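You operate a simulated robot arm through the tools that you are given. There is no shell and no other tool. Be economical: measure what you need, move in short steps, check, and stop when the job is done.

You run a simulated robot arm. Do the job below in one go: nothing can be reset, and whatever is moved stays where it is left.

Task
Put things in order on the top of the long counter. At the end: the cream lemon juice bottle stands on top of the purple freezer brick (carton); the oregano jar stands on top of the blue crushed can; the teal dip dish stands where the cream lemon juice bottle stood; the white room thermometer stands where the teal dip dish stood; whatever was shut is shut again. Leave all else as you found it, and nothing knocked over.

Only the result counts: the job must be done as asked and must still hold three seconds after the hand-in. Knocking over, shifting, dropping, spilling or breaking anything else fails it.

Robot
A 6-joint arm with a two-finger parallel gripper, fixed in place. Base frame: the origin is at the foot of the arm, x ahead of it, y to its left, z up; the work surface is at about z = 900. Units: mm, rad, N and s.
With the tool pointing down near the work surface it reaches from about 360 to 760 mm from the base axis. Its first joint turns from -1.152 to 1.152 rad. Payload 2.45 kg.
The TCP is the grasp point between the finger pads, 24 mm short of the fingertips. In the tool frame z runs along the fingers and y along their closing line. Largest opening 68 mm; finger width 17, thickness 10; the body of the gripper, 40 by 70 mm, starts 41 mm behind the TCP.
Orientation is told as [roll, pitch, yaw] about the base's x, y, z axes, in that order, counted from this pose: with the fingers straight down and closing along the base's y, the tool's x points along the base's -x, its y along +y and its z along -z.

Tools
- The arm moves only by the tool apply_moves. Its argument "rows" is a list of rows, each a list of 7 numbers: the shift along the tool's x, y, z in units of 100 mm (1.0 is 100 mm), then the turn, a rotation vector about the tool's x, y, z in units of 45 degrees (1.0 is 45 degrees), then the finger opening in mm, from 0 to 68. In form: [[tx, ty, tz, wx, wy, wz, hand], ...]. A call has 1 to 12 rows; each row is the pose to reach, as a shift and turn from the pose commanded when the call began, along the tool's axes at that moment. A call with a number of a shift or a turn outside -1 to 1 is refused whole. Rows are played at 5 a second. More than 50 mm and 0.15 rad between two rows, or a gripper value outside its range, and nothing of the call is played. A pose out of reach is approached as far as the arm can. The call stops where the force on the tool passes 40 N (or 10 N more than at its start, if that is more) or the arm is blocked; 0.2 s more then pass. The fingers move at their own pace (about 108 mm/s each) and stop on an object; they squeeze with about 29 N. The grip force told is the motor's: it shows also when the fingers shut on nothing. Time passes only in rows, and 0.2 s behind the last, so rows that repeat a pose let the fingers close. It gives the time, the measured TCP pose, the force on the tool (base axes), the opening and the grip force at its end, in the units of the frame above (readings bear some noise).
- Cameras (640 x 400 px; columns grow to the right, rows downward): "scene" is fixed at [146.6, 393.9, 1486.6]; the picture's right is [-0.91, -0.41, 0.00], its down [-0.15, 0.34, -0.93] and it looks along [0.38, -0.85, -0.37] (base axes); focal length 310 px, centre (320, 200). "wrist" rides on the gripper at [84, 11, -75] in the tool frame; the picture's right is [-0.13, 0.99, 0.00], its down [-0.60, -0.08, -0.79] and it looks along [-0.79, -0.10, 0.61] (tool axes); focal length 251 px, centre (320, 200). There is no depth. A picture from a camera that has moved, and an enlarged one, comes with that camera's place and axes in the base frame and with its lens.
- get_image(camera): a new picture of that camera. The clock stands still meanwhile.
- enlarge(camera, box): a new picture of the part [left, top, right, bottom] of that camera's present view, enlarged. The clock stands still meanwhile.
- finish_job(): hands the job in; it is judged then, once.

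Go step by step. Nothing tells you positions but the pictures and the camera data: compare them with the known pose of the tool, close in by small moves and look again before you grip or let go. The budget is 120 turns and 76 pictures, counting those below and the enlarged ones. Unless the task says otherwise, let go and move clear before handing in, and close with one line.

The tools are called after "Call:" as a command line: name --pt "numbers of a row" for each row, then --argument value for the rest, lists and objects as JSON in quotes. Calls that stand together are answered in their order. apply_moves: Moves the arm, as the interface text tells. Its arguments: {"type":"object","properties":{"rows":{"type":"array","items":{"type":"array","items":{"type":"number"}}}},"required":["rows"]} The other tools are called the same way: get_image (camera) takes a picture; enlarge (camera, box) takes an enlarged picture of a part of a camera's view; finish_job () hands the job in.

At the start:

```text
time: 0.0
ee_pos: [451.1, -221.8, 1269.0]
tool_rot: [0.0, 0.0, 0.001]
wrist_force: [-0.2, -0.8, 0.3]
width: 67.9
finger_force: 0.2
```

scene: 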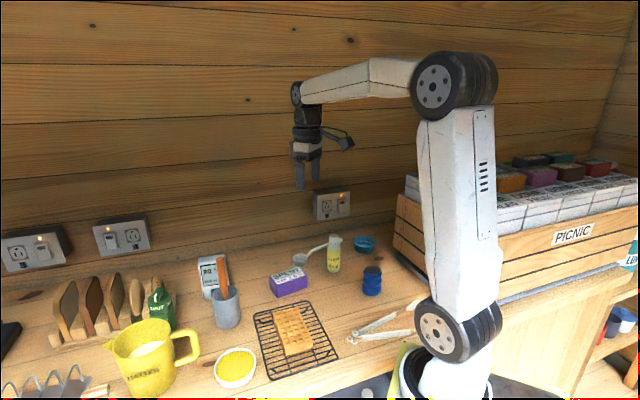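
wrist: 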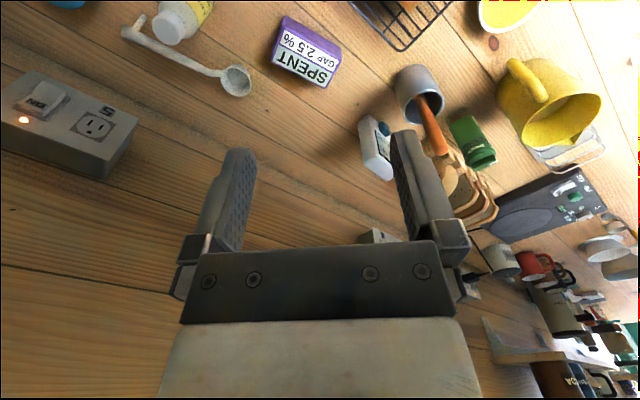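

I see the counter with a purple brick, a cream bottle, a teal dish, a blue can, a white thermometer and a green jar. I'll enlarge the views to identify them and measure positions.

Call:
enlarge --camera "scene" --box '[240, 210, 440, 335]'

Call:
enlarge --camera "scene" --box '[40, 240, 280, 390]'

Call:
enlarge --camera "scene" --box '[400, 140, 640, 290]'

```text
3.20 times, centred on (340, 272) of scene
camera zoom: at [146.6, 393.9, 1486.6], right [-0.91, -0.41, 0.0], down [-0.15, 0.34, -0.93], along [0.38, -0.85, -0.37], focal length 991 px, centre (256, -32)
```

zoom: 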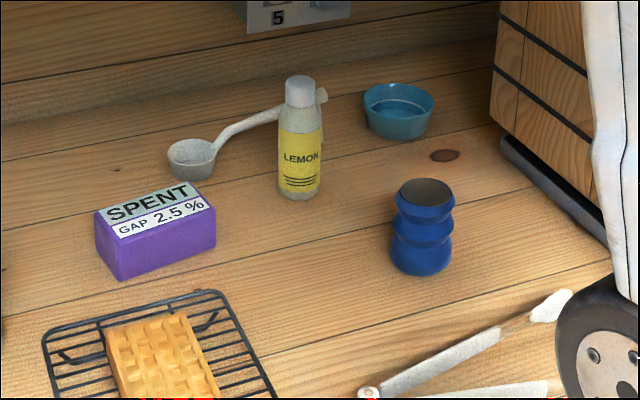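

```text
2.67 times, centred on (160, 315) of scene
camera zoom: at [146.6, 393.9, 1486.6], right [-0.91, -0.41, 0.0], down [-0.15, 0.34, -0.93], along [0.38, -0.85, -0.37], focal length 826 px, centre (747, -107)
```

zoom: 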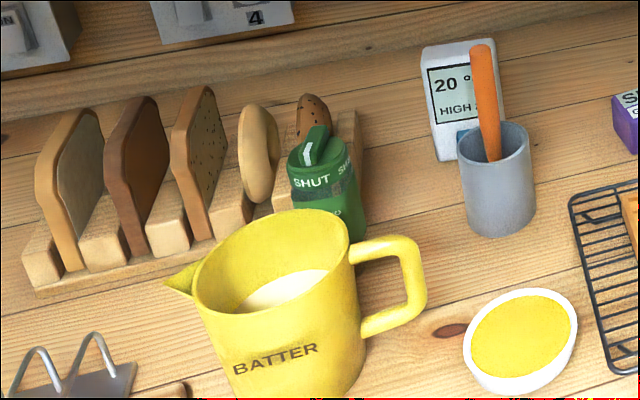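

```text
2.67 times, centred on (520, 215) of scene
camera zoom: at [146.6, 393.9, 1486.6], right [-0.91, -0.41, 0.0], down [-0.15, 0.34, -0.93], along [0.38, -0.85, -0.37], focal length 826 px, centre (-213, 160)
```

zoom: 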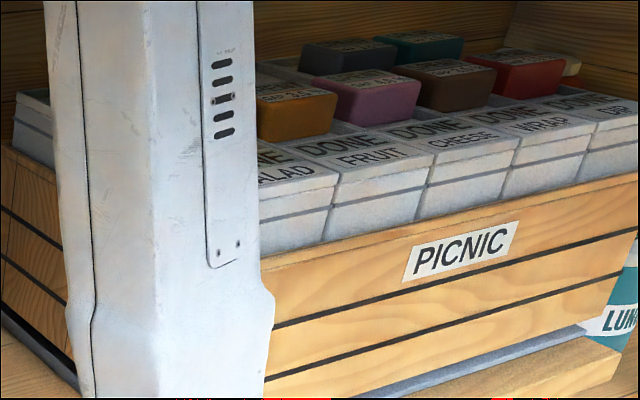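

The bottle is around (456,-404), the dish (400,-565), the can (312,-344), the brick (535,-250), the thermometer (735,-120) and the jar (735,5). I'll enlarge the wrist view for more detail.

Call:
enlarge --camera "wrist" --box '[340, 50, 580, 200]'

Call:
apply_moves --pt "0.45 0 0 0 0 0 68" --pt "0.9 0 0 0 0 0 68" --pt "0.9 -0.45 0 0 0 0 68" --pt "0.9 -0.9 0 0 0 0 68"

Call:
get_image --camera "wrist"

```text
2.67 times, centred on (460, 125) of wrist
camera zoom: at [366.3, -211.2, 1344.7], right [0.13, 0.99, 0.0], down [0.6, -0.08, 0.79], along [0.79, -0.1, -0.61], focal length 670 px, centre (-53, 400)
```

zoom: 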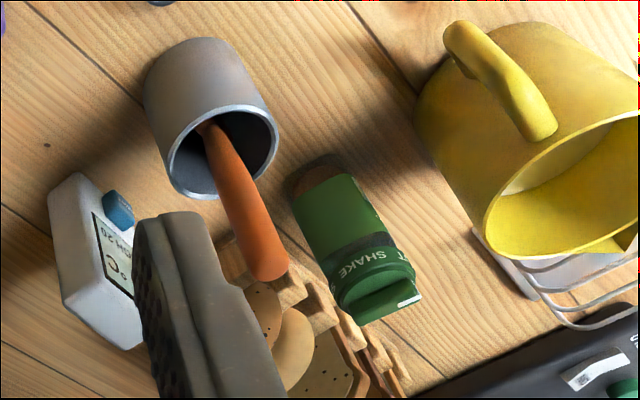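

```text
time: 1.0
ee_pos: [362.6, -309.3, 1270.4]
tool_rot: [0.001, -0.001, 0.0]
wrist_force: [0.3, 0.1, -0.5]
width: 68.1
finger_force: 0.0
```

```text
69 pictures are left
camera wrist: at [277.8, -298.5, 1345.7], right [0.13, 0.99, 0.0], down [0.6, -0.08, 0.79], along [0.79, -0.1, -0.61], focal length 251 px, centre (320, 200)
```

wrist: 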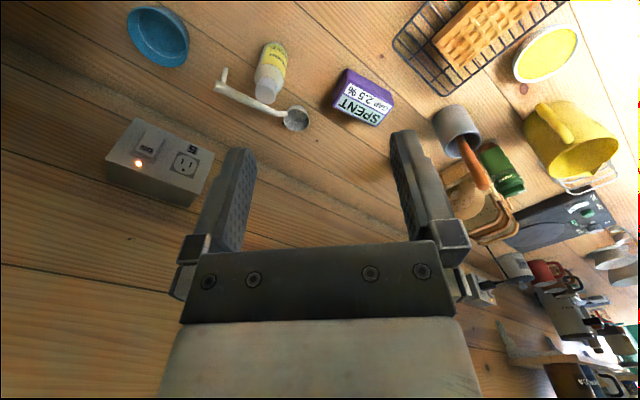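

The dish, bottle, spoon and brick are all in view now; enlarging that part for measurement.

Call:
enlarge --camera "wrist" --box '[110, 0, 350, 150]'

Call:
enlarge --camera "wrist" --box '[320, 50, 480, 150]'

```text
2.67 times, centred on (230, 75) of wrist
camera zoom: at [277.8, -298.5, 1345.7], right [0.13, 0.99, 0.0], down [0.6, -0.08, 0.79], along [0.79, -0.1, -0.61], focal length 670 px, centre (560, 533)
```

zoom: 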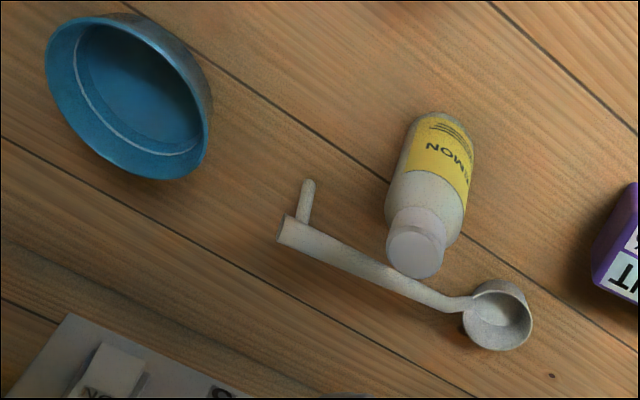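

```text
4.00 times, centred on (400, 100) of wrist
camera zoom: at [277.8, -298.5, 1345.7], right [0.13, 0.99, 0.0], down [0.6, -0.08, 0.79], along [0.79, -0.1, -0.61], focal length 1006 px, centre (0, 600)
```

zoom: 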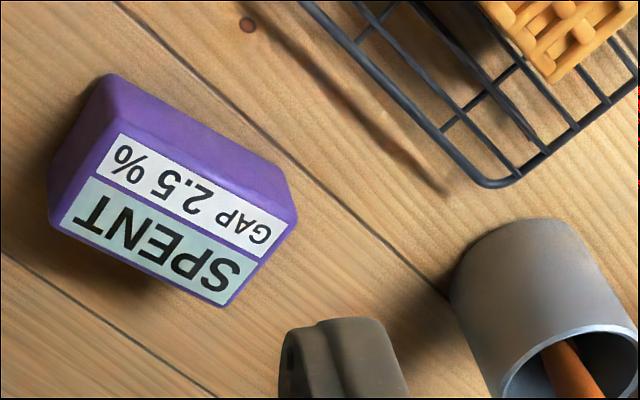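

The bottle stands near (450,-397), about 120 mm tall. I'll move over it and look closer.

Call:
apply_moves --pt "-0.25 -0.25 0.3 0 0 0 68" --pt "-0.5 -0.5 0.6 0 0 0 68" --pt "-0.7 -0.7 0.9 0 0 0 68" --pt "-0.874 -0.877 1.0 0 0 0 68" --pt "-0.874 -0.877 1.0 0 0 0 68"

Call:
get_image --camera "wrist"

Call:
enlarge --camera "scene" --box '[240, 160, 400, 310]'

```text
time: 2.2
ee_pos: [450.5, -397.5, 1168.0]
tool_rot: [0.0, 0.0, -0.002]
wrist_force: [-0.3, -0.3, 0.2]
width: 67.8
finger_force: 0.0
```

```text
66 pictures are left
camera wrist: at [365.7, -387.8, 1243.5], right [0.13, 0.99, 0.0], down [0.6, -0.08, 0.79], along [0.79, -0.1, -0.61], focal length 251 px, centre (320, 200)
```

wrist: 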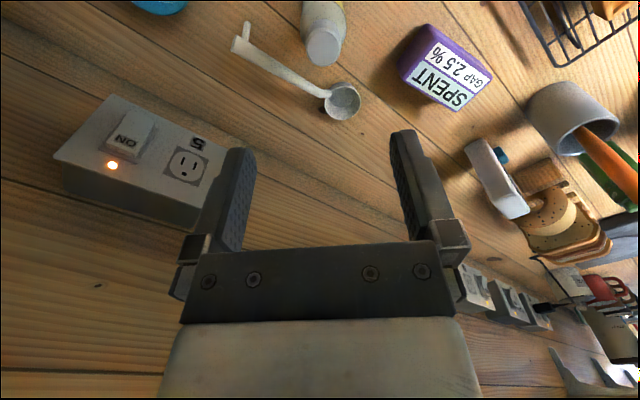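

```text
2.67 times, centred on (320, 235) of scene
camera zoom: at [146.6, 393.9, 1486.6], right [-0.91, -0.41, 0.0], down [-0.15, 0.34, -0.93], along [0.38, -0.85, -0.37], focal length 826 px, centre (320, 107)
```

zoom: 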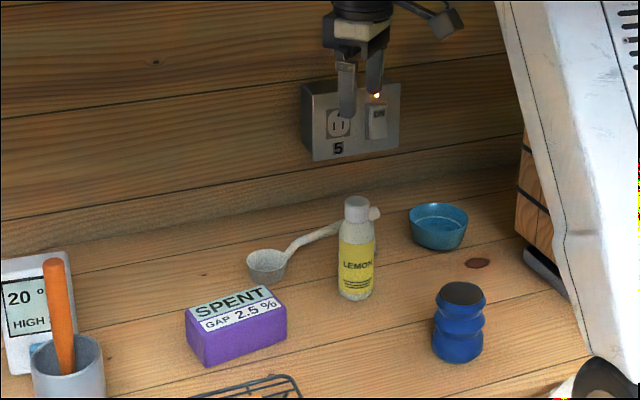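

The bottle cap top seems to be near (448,-394,1030). I'll go down to just above it and check.

Call:
apply_moves --pt "0.025 0.035 0.4 0 0 0 68" --pt "0.025 0.035 0.8 0 0 0 68" --pt "0.025 0.035 1.0 0 0 0 68" --pt "0.025 0.035 1.0 0 0 0 68"

Call:
get_image --camera "wrist"

Call:
enlarge --camera "scene" --box '[280, 180, 380, 280]'

```text
time: 3.2
ee_pos: [445.9, -396.2, 1069.4]
tool_rot: [0.001, 0.0, -0.001]
wrist_force: [0.1, -0.2, 0.9]
width: 68.0
finger_force: 0.1
```

```text
64 pictures are left
camera wrist: at [361.5, -385.5, 1145.0], right [0.13, 0.99, 0.0], down [0.6, -0.08, 0.79], along [0.79, -0.1, -0.61], focal length 251 px, centre (320, 200)
```

wrist: 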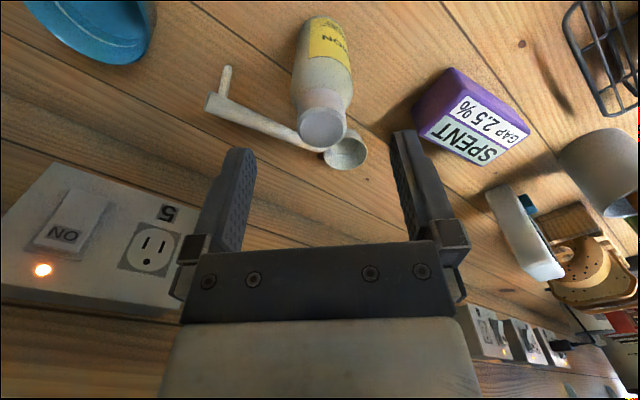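

```text
4.00 times, centred on (330, 230) of scene
camera zoom: at [146.6, 393.9, 1486.6], right [-0.91, -0.41, 0.0], down [-0.15, 0.34, -0.93], along [0.38, -0.85, -0.37], focal length 1238 px, centre (280, 80)
```

zoom: 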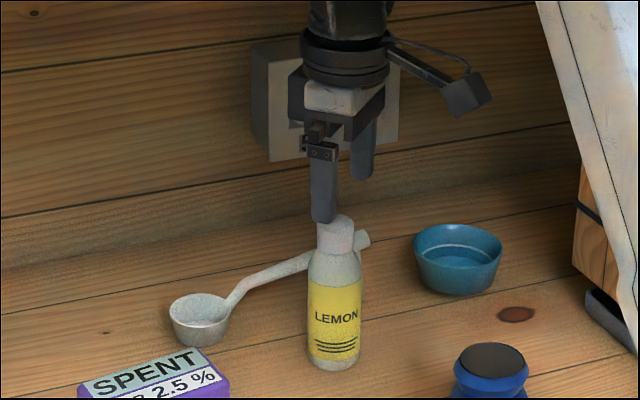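

Aligned over the cap; I descend to z≈1018 and close.

Call:
apply_moves --pt "0 0.0 0.25 0 0 0 68" --pt "0 0.0 0.51 0 0 0 68" --pt "0 0.0 0.51 0 0 0 68"

Call:
get_image --camera "wrist"

Call:
enlarge --camera "scene" --box '[280, 180, 380, 280]'

```text
time: 4.0
ee_pos: [446.4, -395.9, 1017.7]
tool_rot: [0.0, 0.0, 0.001]
wrist_force: [-0.7, -0.1, 0.8]
width: 67.9
finger_force: 0.0
```

```text
62 pictures are left
camera wrist: at [362.2, -386.1, 1093.3], right [0.13, 0.99, 0.0], down [0.6, -0.08, 0.79], along [0.79, -0.1, -0.61], focal length 251 px, centre (320, 200)
```

wrist: 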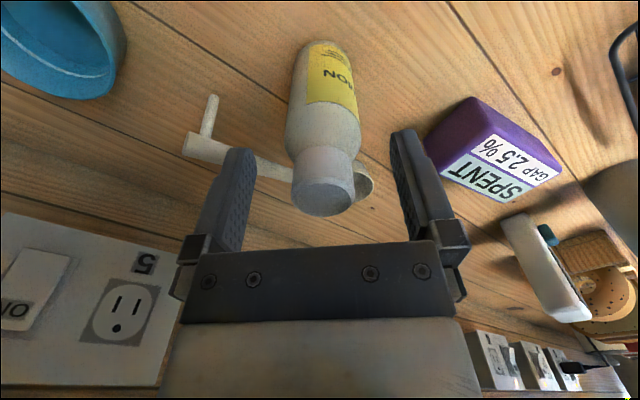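

```text
4.00 times, centred on (330, 230) of scene
camera zoom: at [146.6, 393.9, 1486.6], right [-0.91, -0.41, 0.0], down [-0.15, 0.34, -0.93], along [0.38, -0.85, -0.37], focal length 1238 px, centre (280, 80)
```

zoom: 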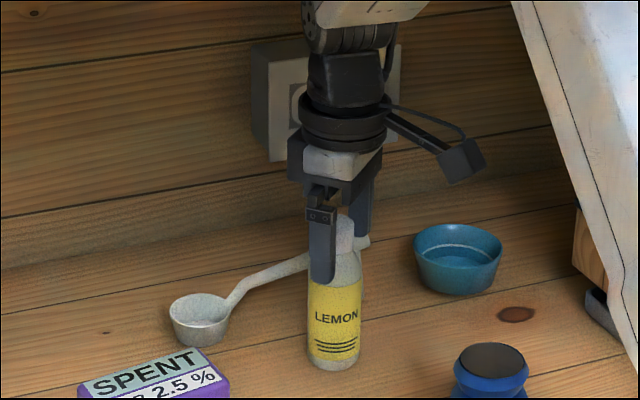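

The cap is centred between the fingers; I raise 4 mm so only the cap is pinched and close, then lift.

Call:
apply_moves --pt "0 0 -0.04 0 0 0 68" --pt "0 0 -0.04 0 0 0 15" --pt "0 0 -0.04 0 0 0 15" --pt "0 0 -0.04 0 0 0 15" --pt "0 0 -0.04 0 0 0 15"

Call:
apply_moves --pt "0 0 -0.2 0 0 0 15" --pt "0 0 -0.5 0 0 0 15" --pt "0 0 -0.8 0 0 0 15" --pt "0 0 -0.8 0 0 0 15"

Call:
get_image --camera "wrist"

Call:
enlarge --camera "scene" --box '[240, 180, 400, 310]'

```text
time: 5.2
ee_pos: [448.1, -396.2, 1021.8]
tool_rot: [-0.001, 0.001, 0.0]
wrist_force: [-0.5, 0.0, 0.1]
width: 36.8
finger_force: 28.8
```

```text
time: 6.2
ee_pos: [447.0, -398.5, 1101.1]
tool_rot: [-0.001, 0.0, 0.0]
wrist_force: [-0.5, 0.5, -1.6]
width: 37.0
finger_force: 29.3
```

```text
60 pictures are left
camera wrist: at [362.0, -387.5, 1176.6], right [0.13, 0.99, 0.0], down [0.6, -0.08, 0.79], along [0.79, -0.1, -0.61], focal length 251 px, centre (320, 200)
```

wrist: 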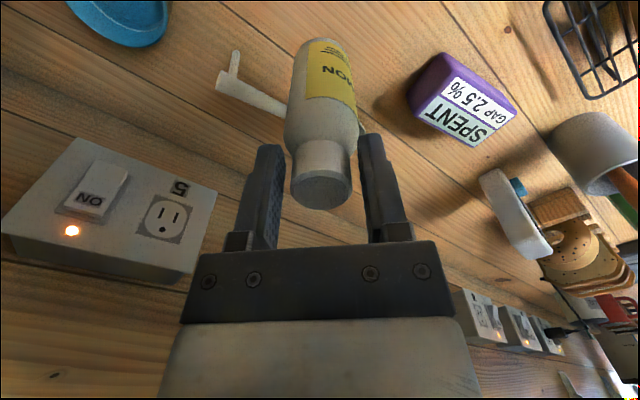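

```text
3.08 times, centred on (320, 245) of scene
camera zoom: at [146.6, 393.9, 1486.6], right [-0.91, -0.41, 0.0], down [-0.15, 0.34, -0.93], along [0.38, -0.85, -0.37], focal length 953 px, centre (320, 62)
```

zoom: 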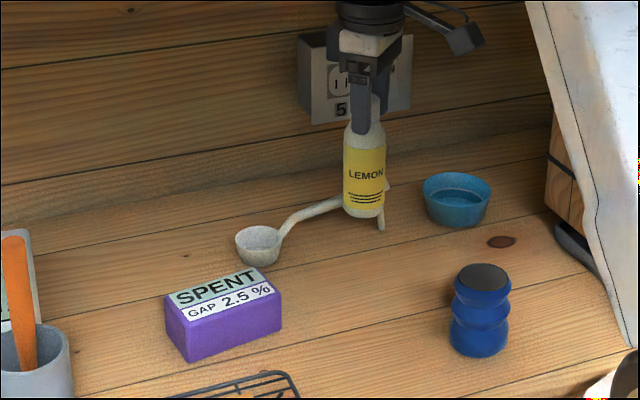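

The bottle is held upright. Now I measure the brick with a wrist enlargement before moving over.

Call:
enlarge --camera "wrist" --box '[380, 30, 540, 170]'

Call:
enlarge --camera "scene" --box '[260, 255, 330, 310]'

```text
2.86 times, centred on (460, 100) of wrist
camera zoom: at [362.0, -387.5, 1176.6], right [0.13, 0.99, 0.0], down [0.6, -0.08, 0.79], along [0.79, -0.1, -0.61], focal length 718 px, centre (-80, 486)
```

zoom: 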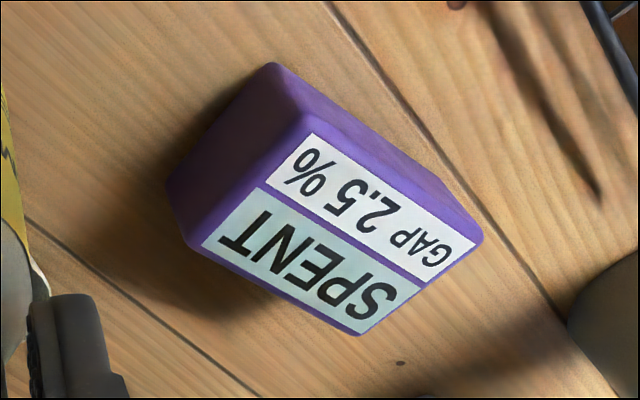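

```text
7.27 times, centred on (295, 282) of scene
camera zoom: at [146.6, 393.9, 1486.6], right [-0.91, -0.41, 0.0], down [-0.15, 0.34, -0.93], along [0.38, -0.85, -0.37], focal length 2252 px, centre (502, -400)
```

zoom: 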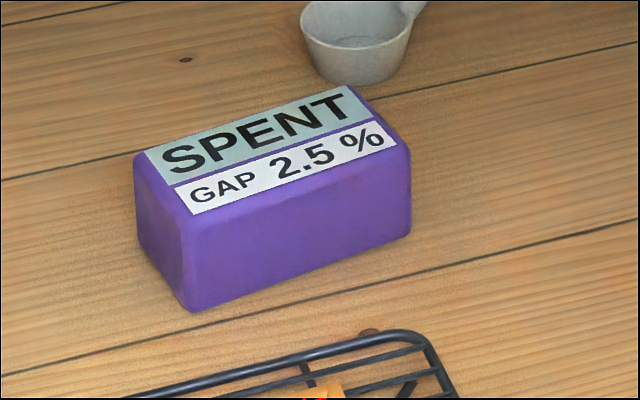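

The brick's top centre is at about (536,-255) and about 43 mm high. I carry the bottle over it.

Call:
apply_moves --pt "-0.25 0.35 -0.1 0 0 0 15" --pt "-0.5 0.7 -0.1 0 0 0 15" --pt "-0.7 1.0 -0.1 0 0 0 15"

Call:
apply_moves --pt "-0.19 0.2 0 0 0 0 15" --pt "-0.19 0.4 0 0 0 0 15" --pt "-0.19 0.4 0.2 0 0 0 15" --pt "-0.19 0.4 0.33 0 0 0 15" --pt "-0.19 0.4 0.33 0 0 0 15"

Call:
get_image --camera "wrist"

Call:
enlarge --camera "scene" --box '[240, 200, 360, 310]'

```text
time: 7.0
ee_pos: [516.5, -296.9, 1112.9]
tool_rot: [0.001, 0.001, 0.0]
wrist_force: [-0.8, 0.5, -1.0]
width: 36.7
finger_force: 29.4
```

```text
time: 8.2
ee_pos: [533.7, -255.7, 1077.9]
tool_rot: [-0.001, -0.001, 0.0]
wrist_force: [-0.8, -0.8, -1.1]
width: 36.5
finger_force: 29.2
```

```text
56 pictures are left
camera wrist: at [449.4, -245.8, 1153.8], right [0.13, 0.99, 0.0], down [0.6, -0.08, 0.79], along [0.79, -0.1, -0.61], focal length 251 px, centre (320, 200)
```

wrist: 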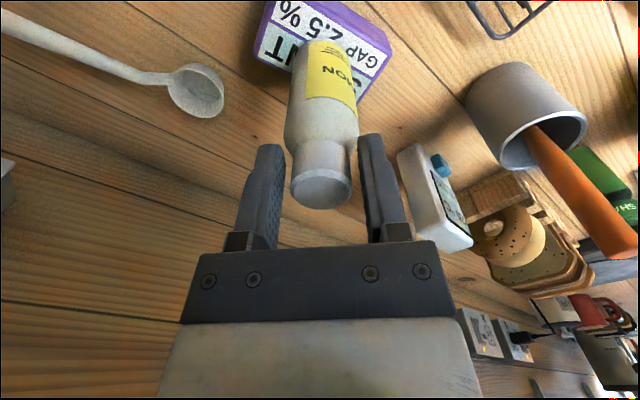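

```text
3.64 times, centred on (300, 255) of scene
camera zoom: at [146.6, 393.9, 1486.6], right [-0.91, -0.41, 0.0], down [-0.15, 0.34, -0.93], along [0.38, -0.85, -0.37], focal length 1126 px, centre (393, 0)
```

zoom: 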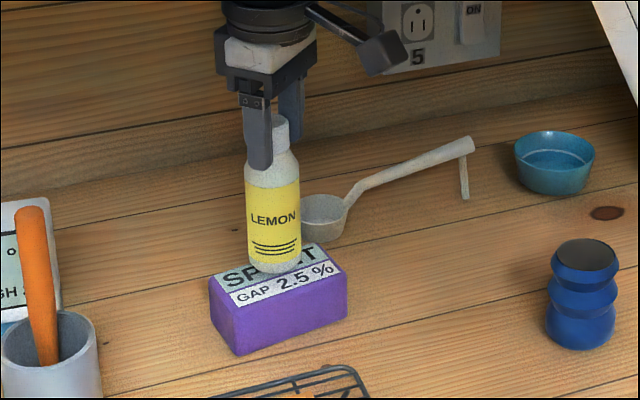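

It hovers centred about 13 mm above the brick. I lower it in small steps.

Call:
apply_moves --pt "0 0 0.05 0 0 0 15" --pt "0 0 0.09 0 0 0 15" --pt "0 0 0.11 0 0 0 15" --pt "0 0 0.11 0 0 0 15"

Call:
enlarge --camera "scene" --box '[275, 240, 335, 300]'

```text
time: 9.2
ee_pos: [535.1, -256.4, 1066.8]
tool_rot: [0.001, 0.001, 0.001]
wrist_force: [-0.1, -1.9, -1.1]
width: 36.9
finger_force: 29.0
```

```text
6.67 times, centred on (305, 270) of scene
camera zoom: at [146.6, 393.9, 1486.6], right [-0.91, -0.41, 0.0], down [-0.15, 0.34, -0.93], along [0.38, -0.85, -0.37], focal length 2064 px, centre (420, -267)
```

zoom: 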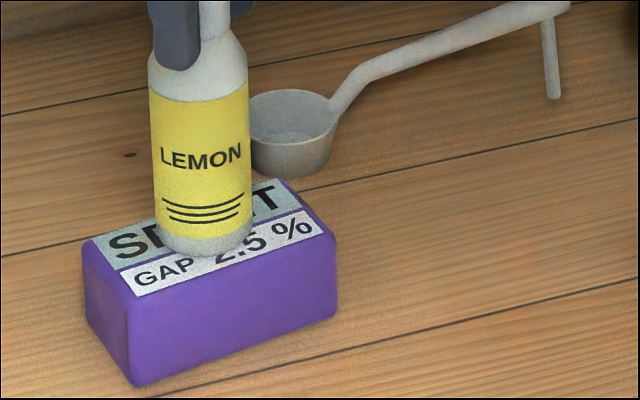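

Not in contact yet; continue by 1 mm steps.

Call:
apply_moves --pt "0 0 0.01 0 0 0 15" --pt "0 0 0.02 0 0 0 15" --pt "0 0 0.02 0 0 0 15"

Call:
apply_moves --pt "0 0 0.01 0 0 0 15" --pt "0 0 0.01 0 0 0 15"

```text
time: 10.0
ee_pos: [534.8, -255.9, 1066.5]
tool_rot: [-0.001, -0.001, 0.0]
wrist_force: [-2.6, 3.1, 10.4]
width: 36.7
finger_force: 28.9
```

```text
time: 10.6
ee_pos: [534.8, -257.1, 1066.6]
tool_rot: [-0.003, -0.002, 0.001]
wrist_force: [-6.2, 1.0, 27.1]
width: 36.4
finger_force: 29.2
```

Contact is made; back off 2 mm and open the fingers, then rise clear.

Call:
apply_moves --pt "0 0 -0.02 0 0 0 36" --pt "0 0 -0.02 0 0 0 40" --pt "0 0 -0.02 0 0 0 50" --pt "0 0 -0.02 0 0 0 64" --pt "0 0 -0.02 0 0 0 68" --pt "0 0 -0.3 0 0 0 68" --pt "0 0 -0.6 0 0 0 68" --pt "0 0 -0.95 0 0 0 68"

Call:
get_image --camera "scene"

Call:
get_image --camera "wrist"

```text
time: 12.4
ee_pos: [533.5, -256.4, 1162.8]
tool_rot: [-0.003, 0.001, 0.001]
wrist_force: [-0.3, -0.1, -1.3]
width: 67.9
finger_force: 0.1
```

```text
53 pictures are left
```

scene: 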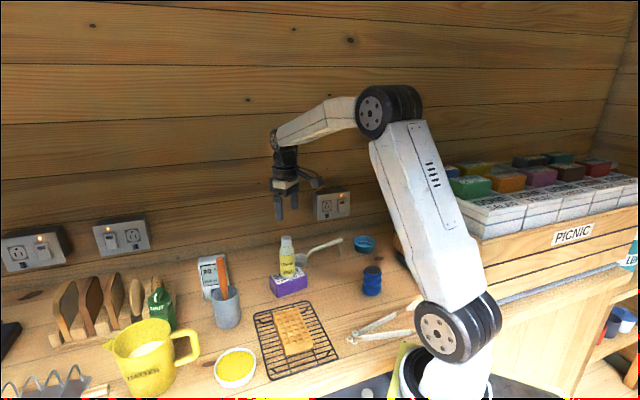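

```text
52 pictures are left
camera wrist: at [447.9, -245.9, 1237.7], right [0.13, 0.99, 0.0], down [0.6, -0.08, 0.79], along [0.79, -0.1, -0.61], focal length 251 px, centre (320, 200)
```

wrist: 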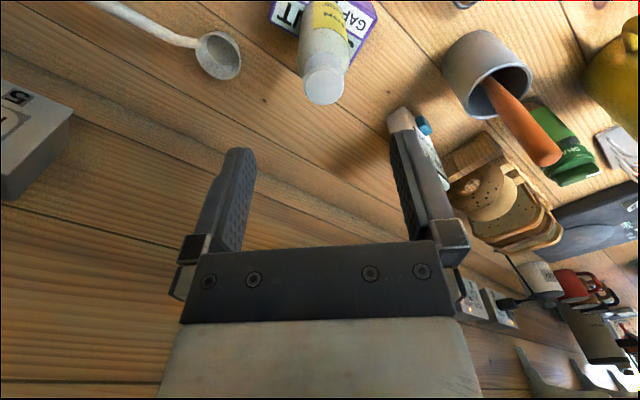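

The bottle stands on the brick. Next the dish: I move to look at it from above.

Call:
apply_moves --pt "0.25 -0.4 0 0 0 0 68" --pt "0.5 -0.8 0 0 0 0 68" --pt "0.6 -1.0 0 0 0 0 68"

Call:
apply_moves --pt "0.25 -0.4 0 0 0 0 68" --pt "0.5 -0.8 0 0 0 0 68" --pt "0.7 -1.0 0 0 0 0 68"

Call:
apply_moves --pt "0.3 -0.34 0 0 0 0 68" --pt "0.3 -0.64 0.3 0 0 0 68" --pt "0.3 -0.64 0.6 0 0 0 68" --pt "0.3 -0.64 0.6 0 0 0 68"

Call:
get_image --camera "wrist"

Call:
enlarge --camera "scene" --box '[330, 170, 430, 270]'

```text
time: 13.2
ee_pos: [475.8, -353.2, 1160.3]
tool_rot: [0.002, -0.001, -0.001]
wrist_force: [-0.3, -1.0, 0.2]
width: 67.9
finger_force: 0.0
```

```text
time: 14.0
ee_pos: [402.9, -456.6, 1161.1]
tool_rot: [-0.001, -0.002, 0.0]
wrist_force: [-0.3, 0.3, -0.2]
width: 67.8
finger_force: 0.1
```

```text
time: 15.0
ee_pos: [374.3, -519.7, 1100.9]
tool_rot: [0.001, 0.001, -0.001]
wrist_force: [0.1, 0.0, -0.4]
width: 67.9
finger_force: 0.0
```

```text
51 pictures are left
camera wrist: at [290.0, -508.8, 1176.3], right [0.13, 0.99, 0.0], down [0.6, -0.08, 0.79], along [0.79, -0.1, -0.61], focal length 251 px, centre (320, 200)
```

wrist: 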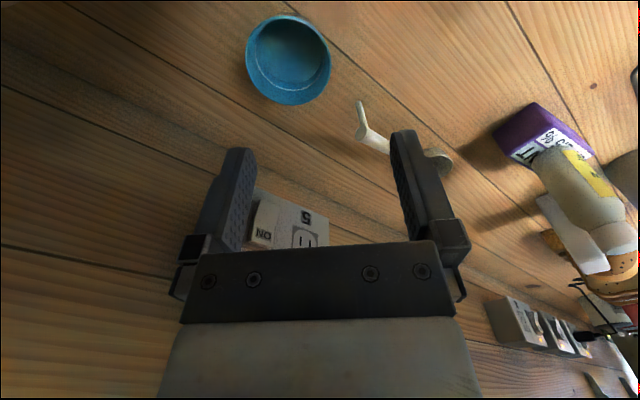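

```text
4.00 times, centred on (380, 220) of scene
camera zoom: at [146.6, 393.9, 1486.6], right [-0.91, -0.41, 0.0], down [-0.15, 0.34, -0.93], along [0.38, -0.85, -0.37], focal length 1238 px, centre (80, 120)
```

zoom: 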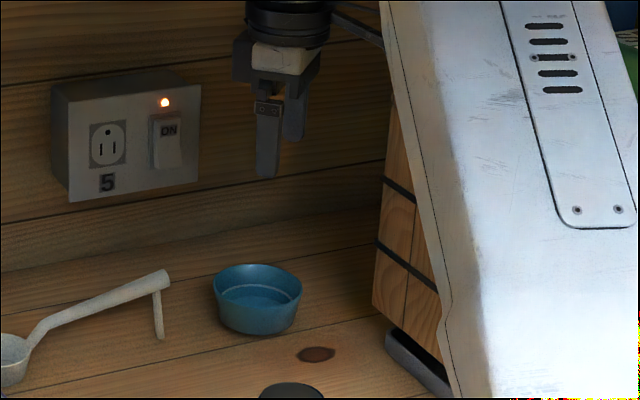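

The dish is at about (390,-551), rim diameter ~76 mm, with sloped walls. I take an enlarged look at its interior.

Call:
enlarge --camera "wrist" --box '[220, 0, 380, 120]'

Call:
enlarge --camera "scene" --box '[375, 225, 415, 260]'

```text
3.33 times, centred on (300, 60) of wrist
camera zoom: at [290.0, -508.8, 1176.3], right [0.13, 0.99, 0.0], down [0.6, -0.08, 0.79], along [0.79, -0.1, -0.61], focal length 838 px, centre (387, 667)
```

zoom: 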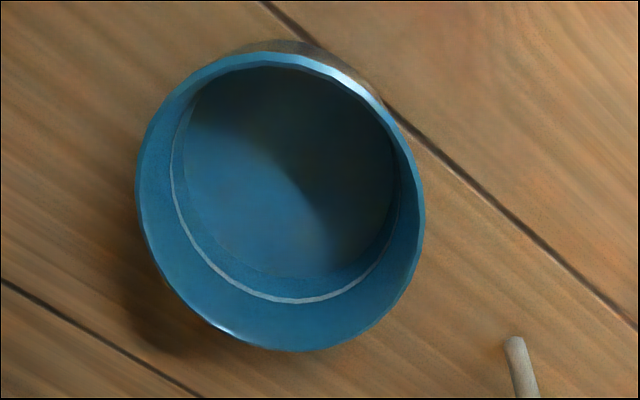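

```text
11.43 times, centred on (395, 242) of scene
camera zoom: at [146.6, 393.9, 1486.6], right [-0.91, -0.41, 0.0], down [-0.15, 0.34, -0.93], along [0.38, -0.85, -0.37], focal length 3538 px, centre (-537, -286)
```

zoom: 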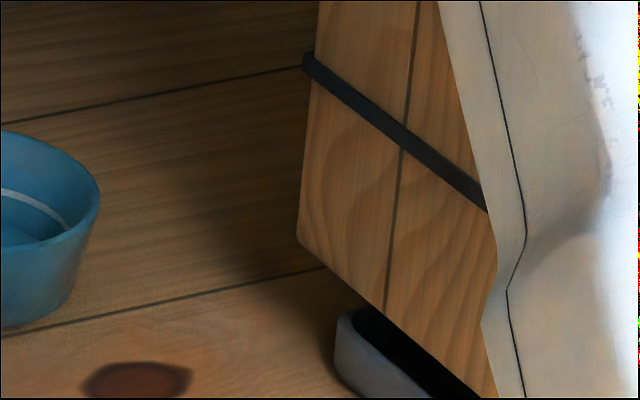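

Approach: tilt the tool 14° to match the dish wall, and come down over the +y rim.

Call:
apply_moves --pt "-0.05 0.03 0.2 0.15 0 0 45" --pt "-0.1 0.06 0.5 0.31 0 0 40" --pt "-0.15 0.07 0.8 0.31 0 0 40" --pt "-0.15 0.07 1.0 0.31 0 0 40" --pt "-0.15 0.07 1.0 0.31 0 0 40"

Call:
get_image --camera "wrist"

Call:
enlarge --camera "scene" --box '[330, 170, 410, 260]'

```text
time: 16.2
ee_pos: [389.7, -513.6, 996.3]
tool_rot: [-0.243, 0.0, 0.001]
wrist_force: [-0.1, 0.2, -0.2]
width: 39.9
finger_force: 0.1
```

```text
47 pictures are left
camera wrist: at [304.8, -484.7, 1066.9], right [0.13, 0.96, -0.24], down [0.6, 0.12, 0.79], along [0.79, -0.25, -0.57], focal length 251 px, centre (320, 200)
```

wrist: 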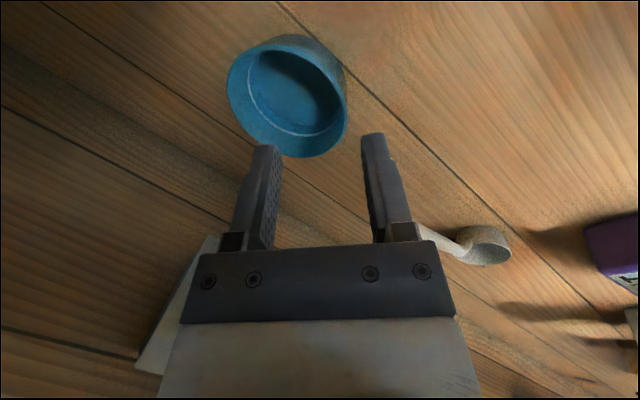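

```text
4.44 times, centred on (370, 215) of scene
camera zoom: at [146.6, 393.9, 1486.6], right [-0.91, -0.41, 0.0], down [-0.15, 0.34, -0.93], along [0.38, -0.85, -0.37], focal length 1376 px, centre (98, 133)
```

zoom: 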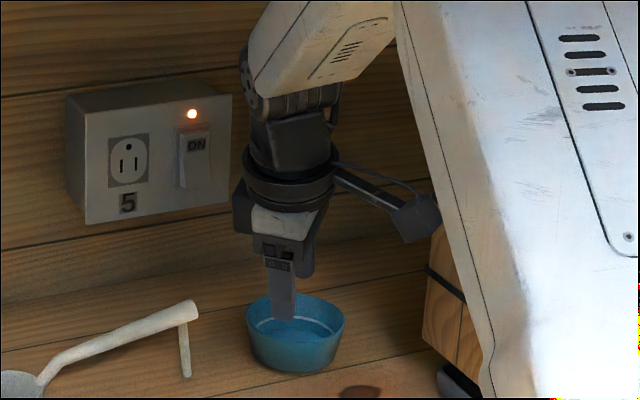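

Rim edge is at (391,-513.5), just between the fingers. I descend 60 mm vertically and look.

Call:
apply_moves --pt "0 0.07 0.29 0 0 0 40" --pt "0 0.12 0.48 0 0 0 40" --pt "0 0.15 0.58 0 0 0 40" --pt "0 0.15 0.58 0 0 0 40"

Call:
get_image --camera "wrist"

Call:
enlarge --camera "scene" --box '[350, 200, 410, 260]'

```text
time: 17.2
ee_pos: [390.0, -513.1, 941.5]
tool_rot: [-0.241, 0.001, -0.001]
wrist_force: [0.0, 0.6, 0.3]
width: 39.9
finger_force: 0.0
```

```text
45 pictures are left
camera wrist: at [304.7, -484.9, 1010.7], right [0.13, 0.96, -0.24], down [0.6, 0.12, 0.79], along [0.79, -0.25, -0.57], focal length 251 px, centre (320, 200)
```

wrist: 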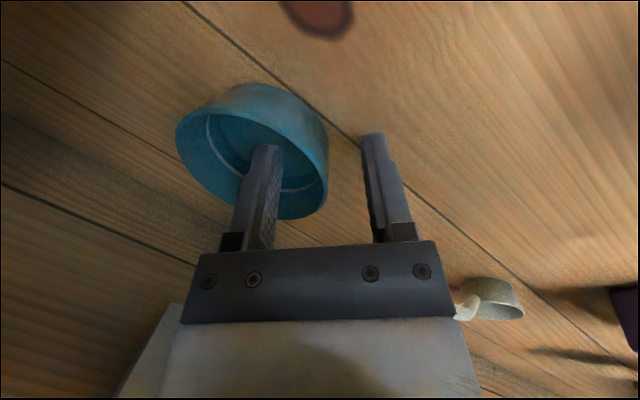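

```text
6.67 times, centred on (380, 230) of scene
camera zoom: at [146.6, 393.9, 1486.6], right [-0.91, -0.41, 0.0], down [-0.15, 0.34, -0.93], along [0.38, -0.85, -0.37], focal length 2064 px, centre (-80, 0)
```

zoom: 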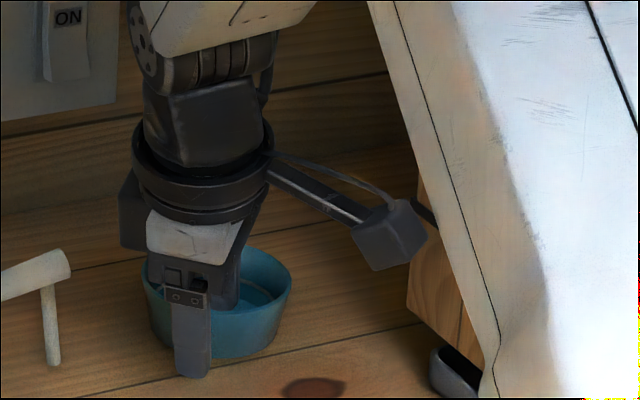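

The wall is between the fingers, nearly centred. I close and lift slightly.

Call:
apply_moves --pt "0 0 0 0 0 0 20" --pt "0 0 0 0 0 0 8" --pt "0 0 0 0 0 0 0" --pt "0 0 0 0 0 0 0" --pt "0 0 0 0 0 0 0"

Call:
apply_moves --pt "0 -0.024 -0.1 0 0 0 0" --pt "0 -0.1 -0.4 0 0 0 0" --pt "0 -0.145 -0.6 0 0 0 0" --pt "0 -0.145 -0.6 0 0 0 0"

Call:
get_image --camera "wrist"

Call:
enlarge --camera "scene" --box '[330, 180, 410, 260]'

```text
time: 18.4
ee_pos: [389.8, -514.3, 940.2]
tool_rot: [-0.243, 0.002, 0.001]
wrist_force: [0.6, -0.1, 2.2]
width: 2.1
finger_force: 26.3
```

```text
time: 19.4
ee_pos: [391.4, -514.0, 1002.2]
tool_rot: [-0.246, 0.0, 0.0]
wrist_force: [0.7, -0.5, -1.3]
width: 2.3
finger_force: 26.8
```

```text
43 pictures are left
camera wrist: at [306.3, -484.4, 1072.6], right [0.13, 0.96, -0.24], down [0.6, 0.11, 0.79], along [0.79, -0.25, -0.57], focal length 251 px, centre (320, 200)
```

wrist: 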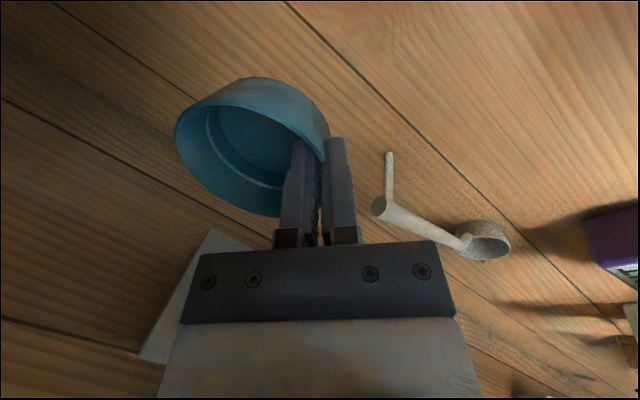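

```text
5.00 times, centred on (370, 220) of scene
camera zoom: at [146.6, 393.9, 1486.6], right [-0.91, -0.41, 0.0], down [-0.15, 0.34, -0.93], along [0.38, -0.85, -0.37], focal length 1548 px, centre (70, 100)
```

zoom: 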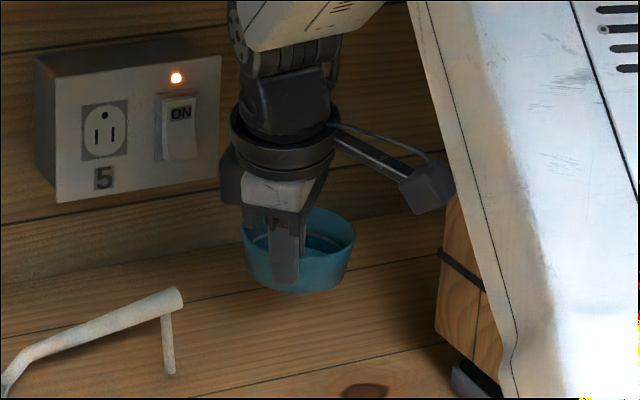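

The dish is held level. I raise it 30 mm and carry it toward the bottle's old spot (447,-396).

Call:
apply_moves --pt "0 -0.072 -0.291 0 0 0 0" --pt "-0.28 0.3 -0.385 0 0 0 0" --pt "-0.57 0.68 -0.477 0 0 0 0" --pt "-0.57 0.68 -0.477 0 0 0 0"

Call:
apply_moves --pt "0 0.376 -0.093 0 0 0 0" --pt "0 0.752 -0.186 0 0 0 0" --pt "0 0.824 0.105 0 0 0 0" --pt "0 0.896 0.396 0 0 0 0" --pt "0 0.896 0.396 0 0 0 0"

Call:
enlarge --camera "scene" --box '[280, 200, 420, 300]'

```text
time: 20.4
ee_pos: [445.9, -433.9, 1033.4]
tool_rot: [-0.244, -0.001, 0.0]
wrist_force: [0.1, 0.1, -1.4]
width: 2.5
finger_force: 26.9
```

```text
time: 21.6
ee_pos: [446.6, -356.9, 970.4]
tool_rot: [-0.244, -0.001, -0.001]
wrist_force: [-0.9, -0.5, -0.8]
width: 2.2
finger_force: 26.4
```

```text
4.00 times, centred on (350, 250) of scene
camera zoom: at [146.6, 393.9, 1486.6], right [-0.91, -0.41, 0.0], down [-0.15, 0.34, -0.93], along [0.38, -0.85, -0.37], focal length 1238 px, centre (200, 0)
```

zoom: 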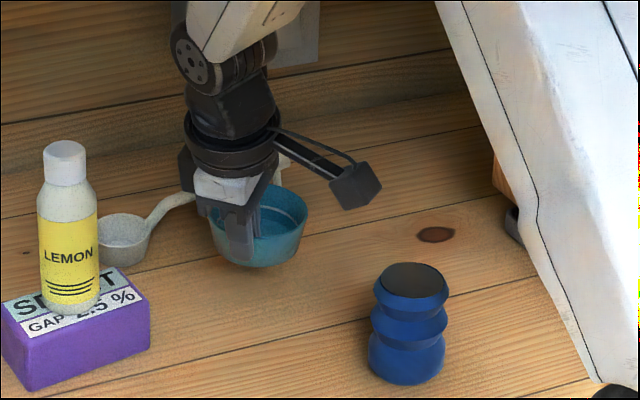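

Dish is right above the spot with about 30 mm to go. I lower it 26 mm, then feel for contact.

Call:
apply_moves --pt "0 0.03 0.12 0 0 0 0" --pt "0 0.062 0.25 0 0 0 0" --pt "0 0.062 0.25 0 0 0 0"

Call:
apply_moves --pt "0 0.003 0.015 0 0 0 0" --pt "0 0.006 0.027 0 0 0 0" --pt "0 0.006 0.027 0 0 0 0"

Call:
enlarge --camera "scene" --box '[310, 220, 380, 280]'

```text
time: 22.4
ee_pos: [445.0, -356.3, 945.8]
tool_rot: [-0.245, 0.0, 0.001]
wrist_force: [0.4, 0.4, -0.7]
width: 2.2
finger_force: 26.4
```

```text
time: 23.2
ee_pos: [446.3, -357.5, 943.3]
tool_rot: [-0.244, 0.0, 0.0]
wrist_force: [-0.6, 0.9, -0.9]
width: 2.3
finger_force: 26.4
```

```text
6.67 times, centred on (345, 250) of scene
camera zoom: at [146.6, 393.9, 1486.6], right [-0.91, -0.41, 0.0], down [-0.15, 0.34, -0.93], along [0.38, -0.85, -0.37], focal length 2064 px, centre (153, -133)
```

zoom: 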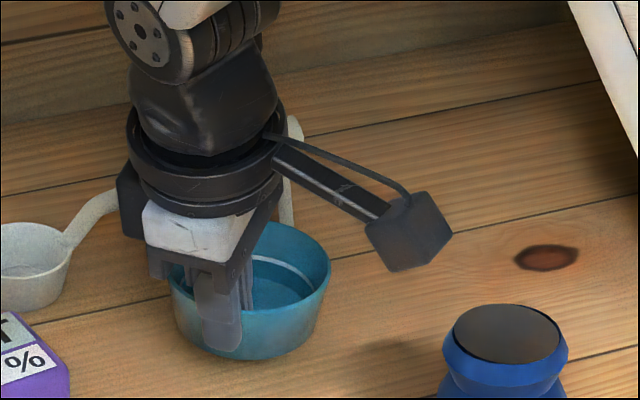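

Call:
apply_moves --pt "0 0.003 0.012 0 0 0 0" --pt "0 0.005 0.022 0 0 0 0" --pt "0 0.005 0.022 0 0 0 0"

```text
time: 24.0
ee_pos: [445.5, -358.1, 941.6]
tool_rot: [-0.244, 0.002, -0.001]
wrist_force: [0.0, -0.4, -0.3]
width: 2.3
finger_force: 25.8
```

Still in the air by about a millimetre; going on in 1 mm steps.

Call:
apply_moves --pt "0 0.0025 0.01 0 0 0 0" --pt "0 0.0025 0.01 0 0 0 0"

Call:
apply_moves --pt "0 0.0025 0.01 0 0 0 0" --pt "0 0.0025 0.01 0 0 0 0"

```text
time: 24.6
ee_pos: [447.3, -357.7, 939.9]
tool_rot: [-0.244, 0.002, 0.001]
wrist_force: [0.2, -0.1, -1.6]
width: 2.3
finger_force: 26.1
```

```text
time: 25.2
ee_pos: [446.9, -357.3, 939.4]
tool_rot: [-0.245, -0.001, -0.001]
wrist_force: [-1.5, 3.3, 7.3]
width: 2.4
finger_force: 26.7
```

Contact. Open to 36 mm and rise vertically.

Call:
apply_moves --pt "0 0 0 0 0 0 10" --pt "0 0 0 0 0 0 24" --pt "0 0 0 0 0 0 38" --pt "0 0 0 0 0 0 38" --pt "0 -0.07 -0.29 0 0 0 38" --pt "0 -0.145 -0.58 0 0 0 38" --pt "0 -0.24 -0.95 0 0 0 38"

Call:
apply_moves --pt "0 0 -0.3 -0.15 0 0 50" --pt "0 0 -0.6 -0.31 0 0 68" --pt "0 0 -0.6 -0.31 0 0 68"

Call:
get_image --camera "scene"

```text
time: 26.8
ee_pos: [448.5, -355.9, 1037.0]
tool_rot: [-0.244, 0.001, 0.0]
wrist_force: [-0.5, -0.1, -0.2]
width: 38.1
finger_force: 0.1
```

```text
time: 27.6
ee_pos: [447.3, -341.8, 1096.5]
tool_rot: [0.003, 0.001, 0.001]
wrist_force: [0.0, 0.3, 0.8]
width: 68.1
finger_force: 0.1
```

```text
39 pictures are left
```

scene: 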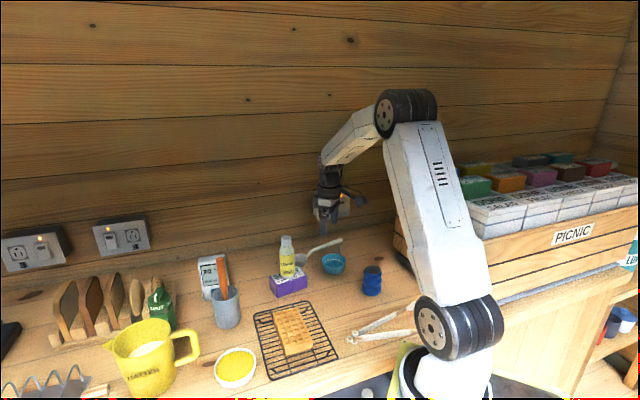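

The dish stands on its new spot. Next, the thermometer; I move up and over to view it (passing above the bottle).

Call:
apply_moves --pt "0 0 -0.45 0 0 0 68" --pt "0 0.1 -0.8 0 0 0 68" --pt "-0.3 0.5 -0.8 0 0 0 68" --pt "-0.7 0.8 -0.8 0 0 0 68" --pt "-0.9 1.0 -0.8 0 0 0 68"

Call:
apply_moves --pt "-0.2 0.4 0 0 0 0 68" --pt "-0.5 0.8 0 0 0 0 68" --pt "-0.53 1.0 0.1 0 0 0 68" --pt "-0.53 1.0 0.1 0 0 0 68"

Call:
get_image --camera "wrist"

```text
time: 28.8
ee_pos: [536.6, -240.8, 1176.8]
tool_rot: [0.0, -0.001, 0.001]
wrist_force: [0.2, -0.1, -0.3]
width: 68.0
finger_force: 0.2
```

```text
time: 29.8
ee_pos: [591.2, -143.8, 1164.4]
tool_rot: [-0.002, -0.001, -0.002]
wrist_force: [-0.8, 0.2, 0.4]
width: 68.2
finger_force: 0.1
```

```text
38 pictures are left
camera wrist: at [506.6, -133.7, 1241.7], right [0.13, 0.99, 0.0], down [0.6, -0.08, 0.79], along [0.79, -0.1, -0.61], focal length 251 px, centre (320, 200)
```

wrist: 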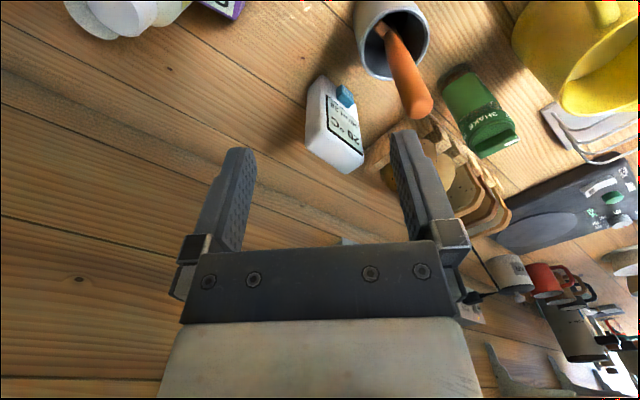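

Call:
enlarge --camera "wrist" --box '[280, 40, 440, 180]'

Call:
enlarge --camera "scene" --box '[130, 240, 250, 340]'

```text
2.86 times, centred on (360, 110) of wrist
camera zoom: at [506.6, -133.7, 1241.7], right [0.13, 0.99, 0.0], down [0.6, -0.08, 0.79], along [0.79, -0.1, -0.61], focal length 718 px, centre (206, 457)
```

zoom: 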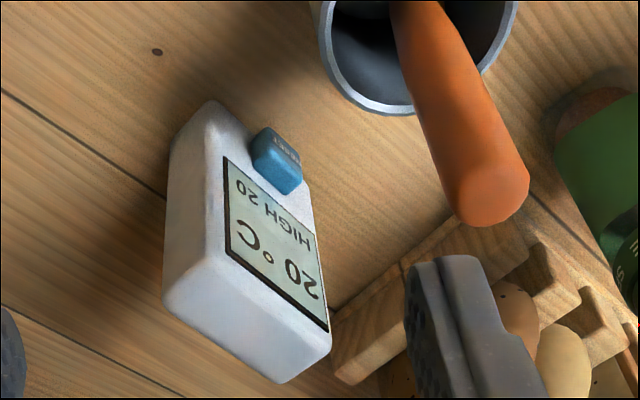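

```text
4.00 times, centred on (190, 290) of scene
camera zoom: at [146.6, 393.9, 1486.6], right [-0.91, -0.41, 0.0], down [-0.15, 0.34, -0.93], along [0.38, -0.85, -0.37], focal length 1238 px, centre (840, -160)
```

zoom: 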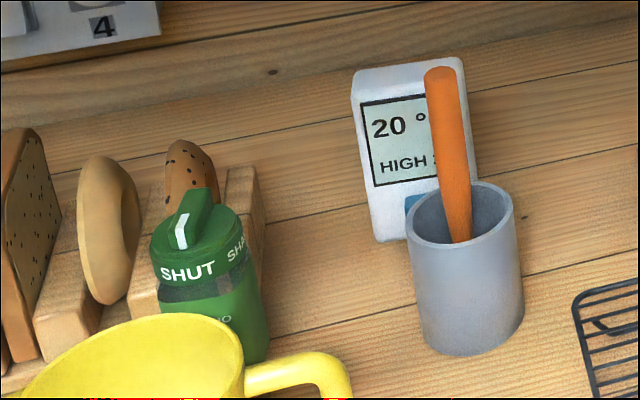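

The thermometer (≈60×29×124 mm) stands at about (703,-142), turned 45°, with a button low on its front. I'll rotate the gripper 45° to pinch front/back near the top and hover above it.

Call:
apply_moves --pt "-0.1 0 0 0 0 -0.17 60" --pt "-0.3 0 0 0 0 -0.34 52" --pt "-0.5 0 0 0 0 -0.51 52" --pt "-0.7 0 0 0 0 -0.68 52" --pt "-0.9 0 0.1 0 0 -0.85 52" --pt "-1.0 0 0.3 0 0 -1.0 52" --pt "-1.0 0 0.5 0 0 -1.0 52" --pt "-1.0 0 0.5 0 0 -1.0 52"

Call:
get_image --camera "wrist"

```text
time: 31.6
ee_pos: [690.7, -144.0, 1117.1]
tool_rot: [0.0, 0.0, 0.784]
wrist_force: [-0.6, -1.0, -0.7]
width: 52.1
finger_force: 0.0
```

```text
35 pictures are left
camera wrist: at [623.0, -196.2, 1192.0], right [-0.61, 0.79, 0.0], down [0.48, 0.37, 0.79], along [0.63, 0.48, -0.61], focal length 251 px, centre (320, 200)
```

wrist: 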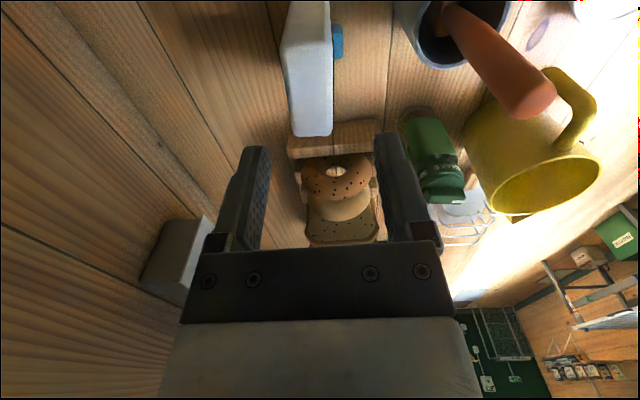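

Refining: the centre is (703.5,-141.5) with the width axis at about 41°. I adjust and descend to just above its top.

Call:
apply_moves --pt "-0.1 -0.09 0.1 0 0 0.09 52" --pt "-0.1 -0.09 0.4 0 0 0.09 52" --pt "-0.1 -0.09 0.57 0 0 0.09 52" --pt "-0.1 -0.09 0.57 0 0 0.09 52"

Call:
get_image --camera "wrist"

Call:
enlarge --camera "scene" --box '[160, 210, 260, 310]'

```text
time: 32.6
ee_pos: [701.8, -140.4, 1058.8]
tool_rot: [0.0, 0.001, 0.715]
wrist_force: [-0.6, 0.6, 0.4]
width: 52.2
finger_force: 0.0
```

```text
34 pictures are left
camera wrist: at [632.4, -188.4, 1134.2], right [-0.55, 0.83, 0.0], down [0.51, 0.34, 0.79], along [0.66, 0.44, -0.61], focal length 251 px, centre (320, 200)
```

wrist: 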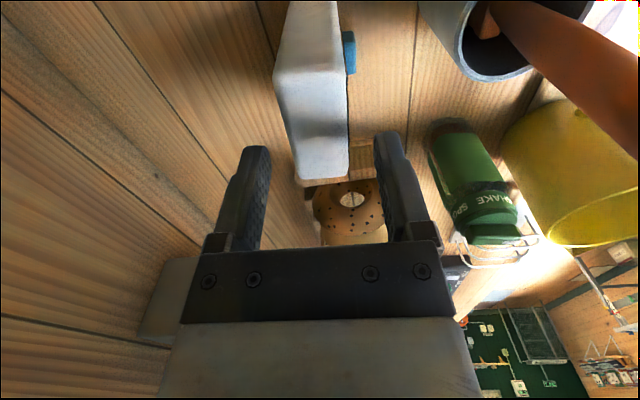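

```text
4.00 times, centred on (210, 260) of scene
camera zoom: at [146.6, 393.9, 1486.6], right [-0.91, -0.41, 0.0], down [-0.15, 0.34, -0.93], along [0.38, -0.85, -0.37], focal length 1238 px, centre (760, -40)
```

zoom: 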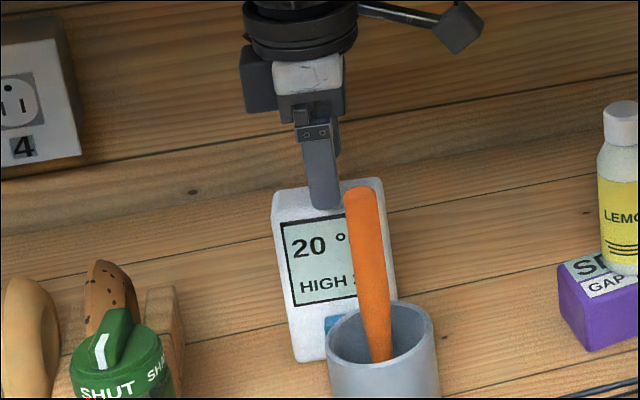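

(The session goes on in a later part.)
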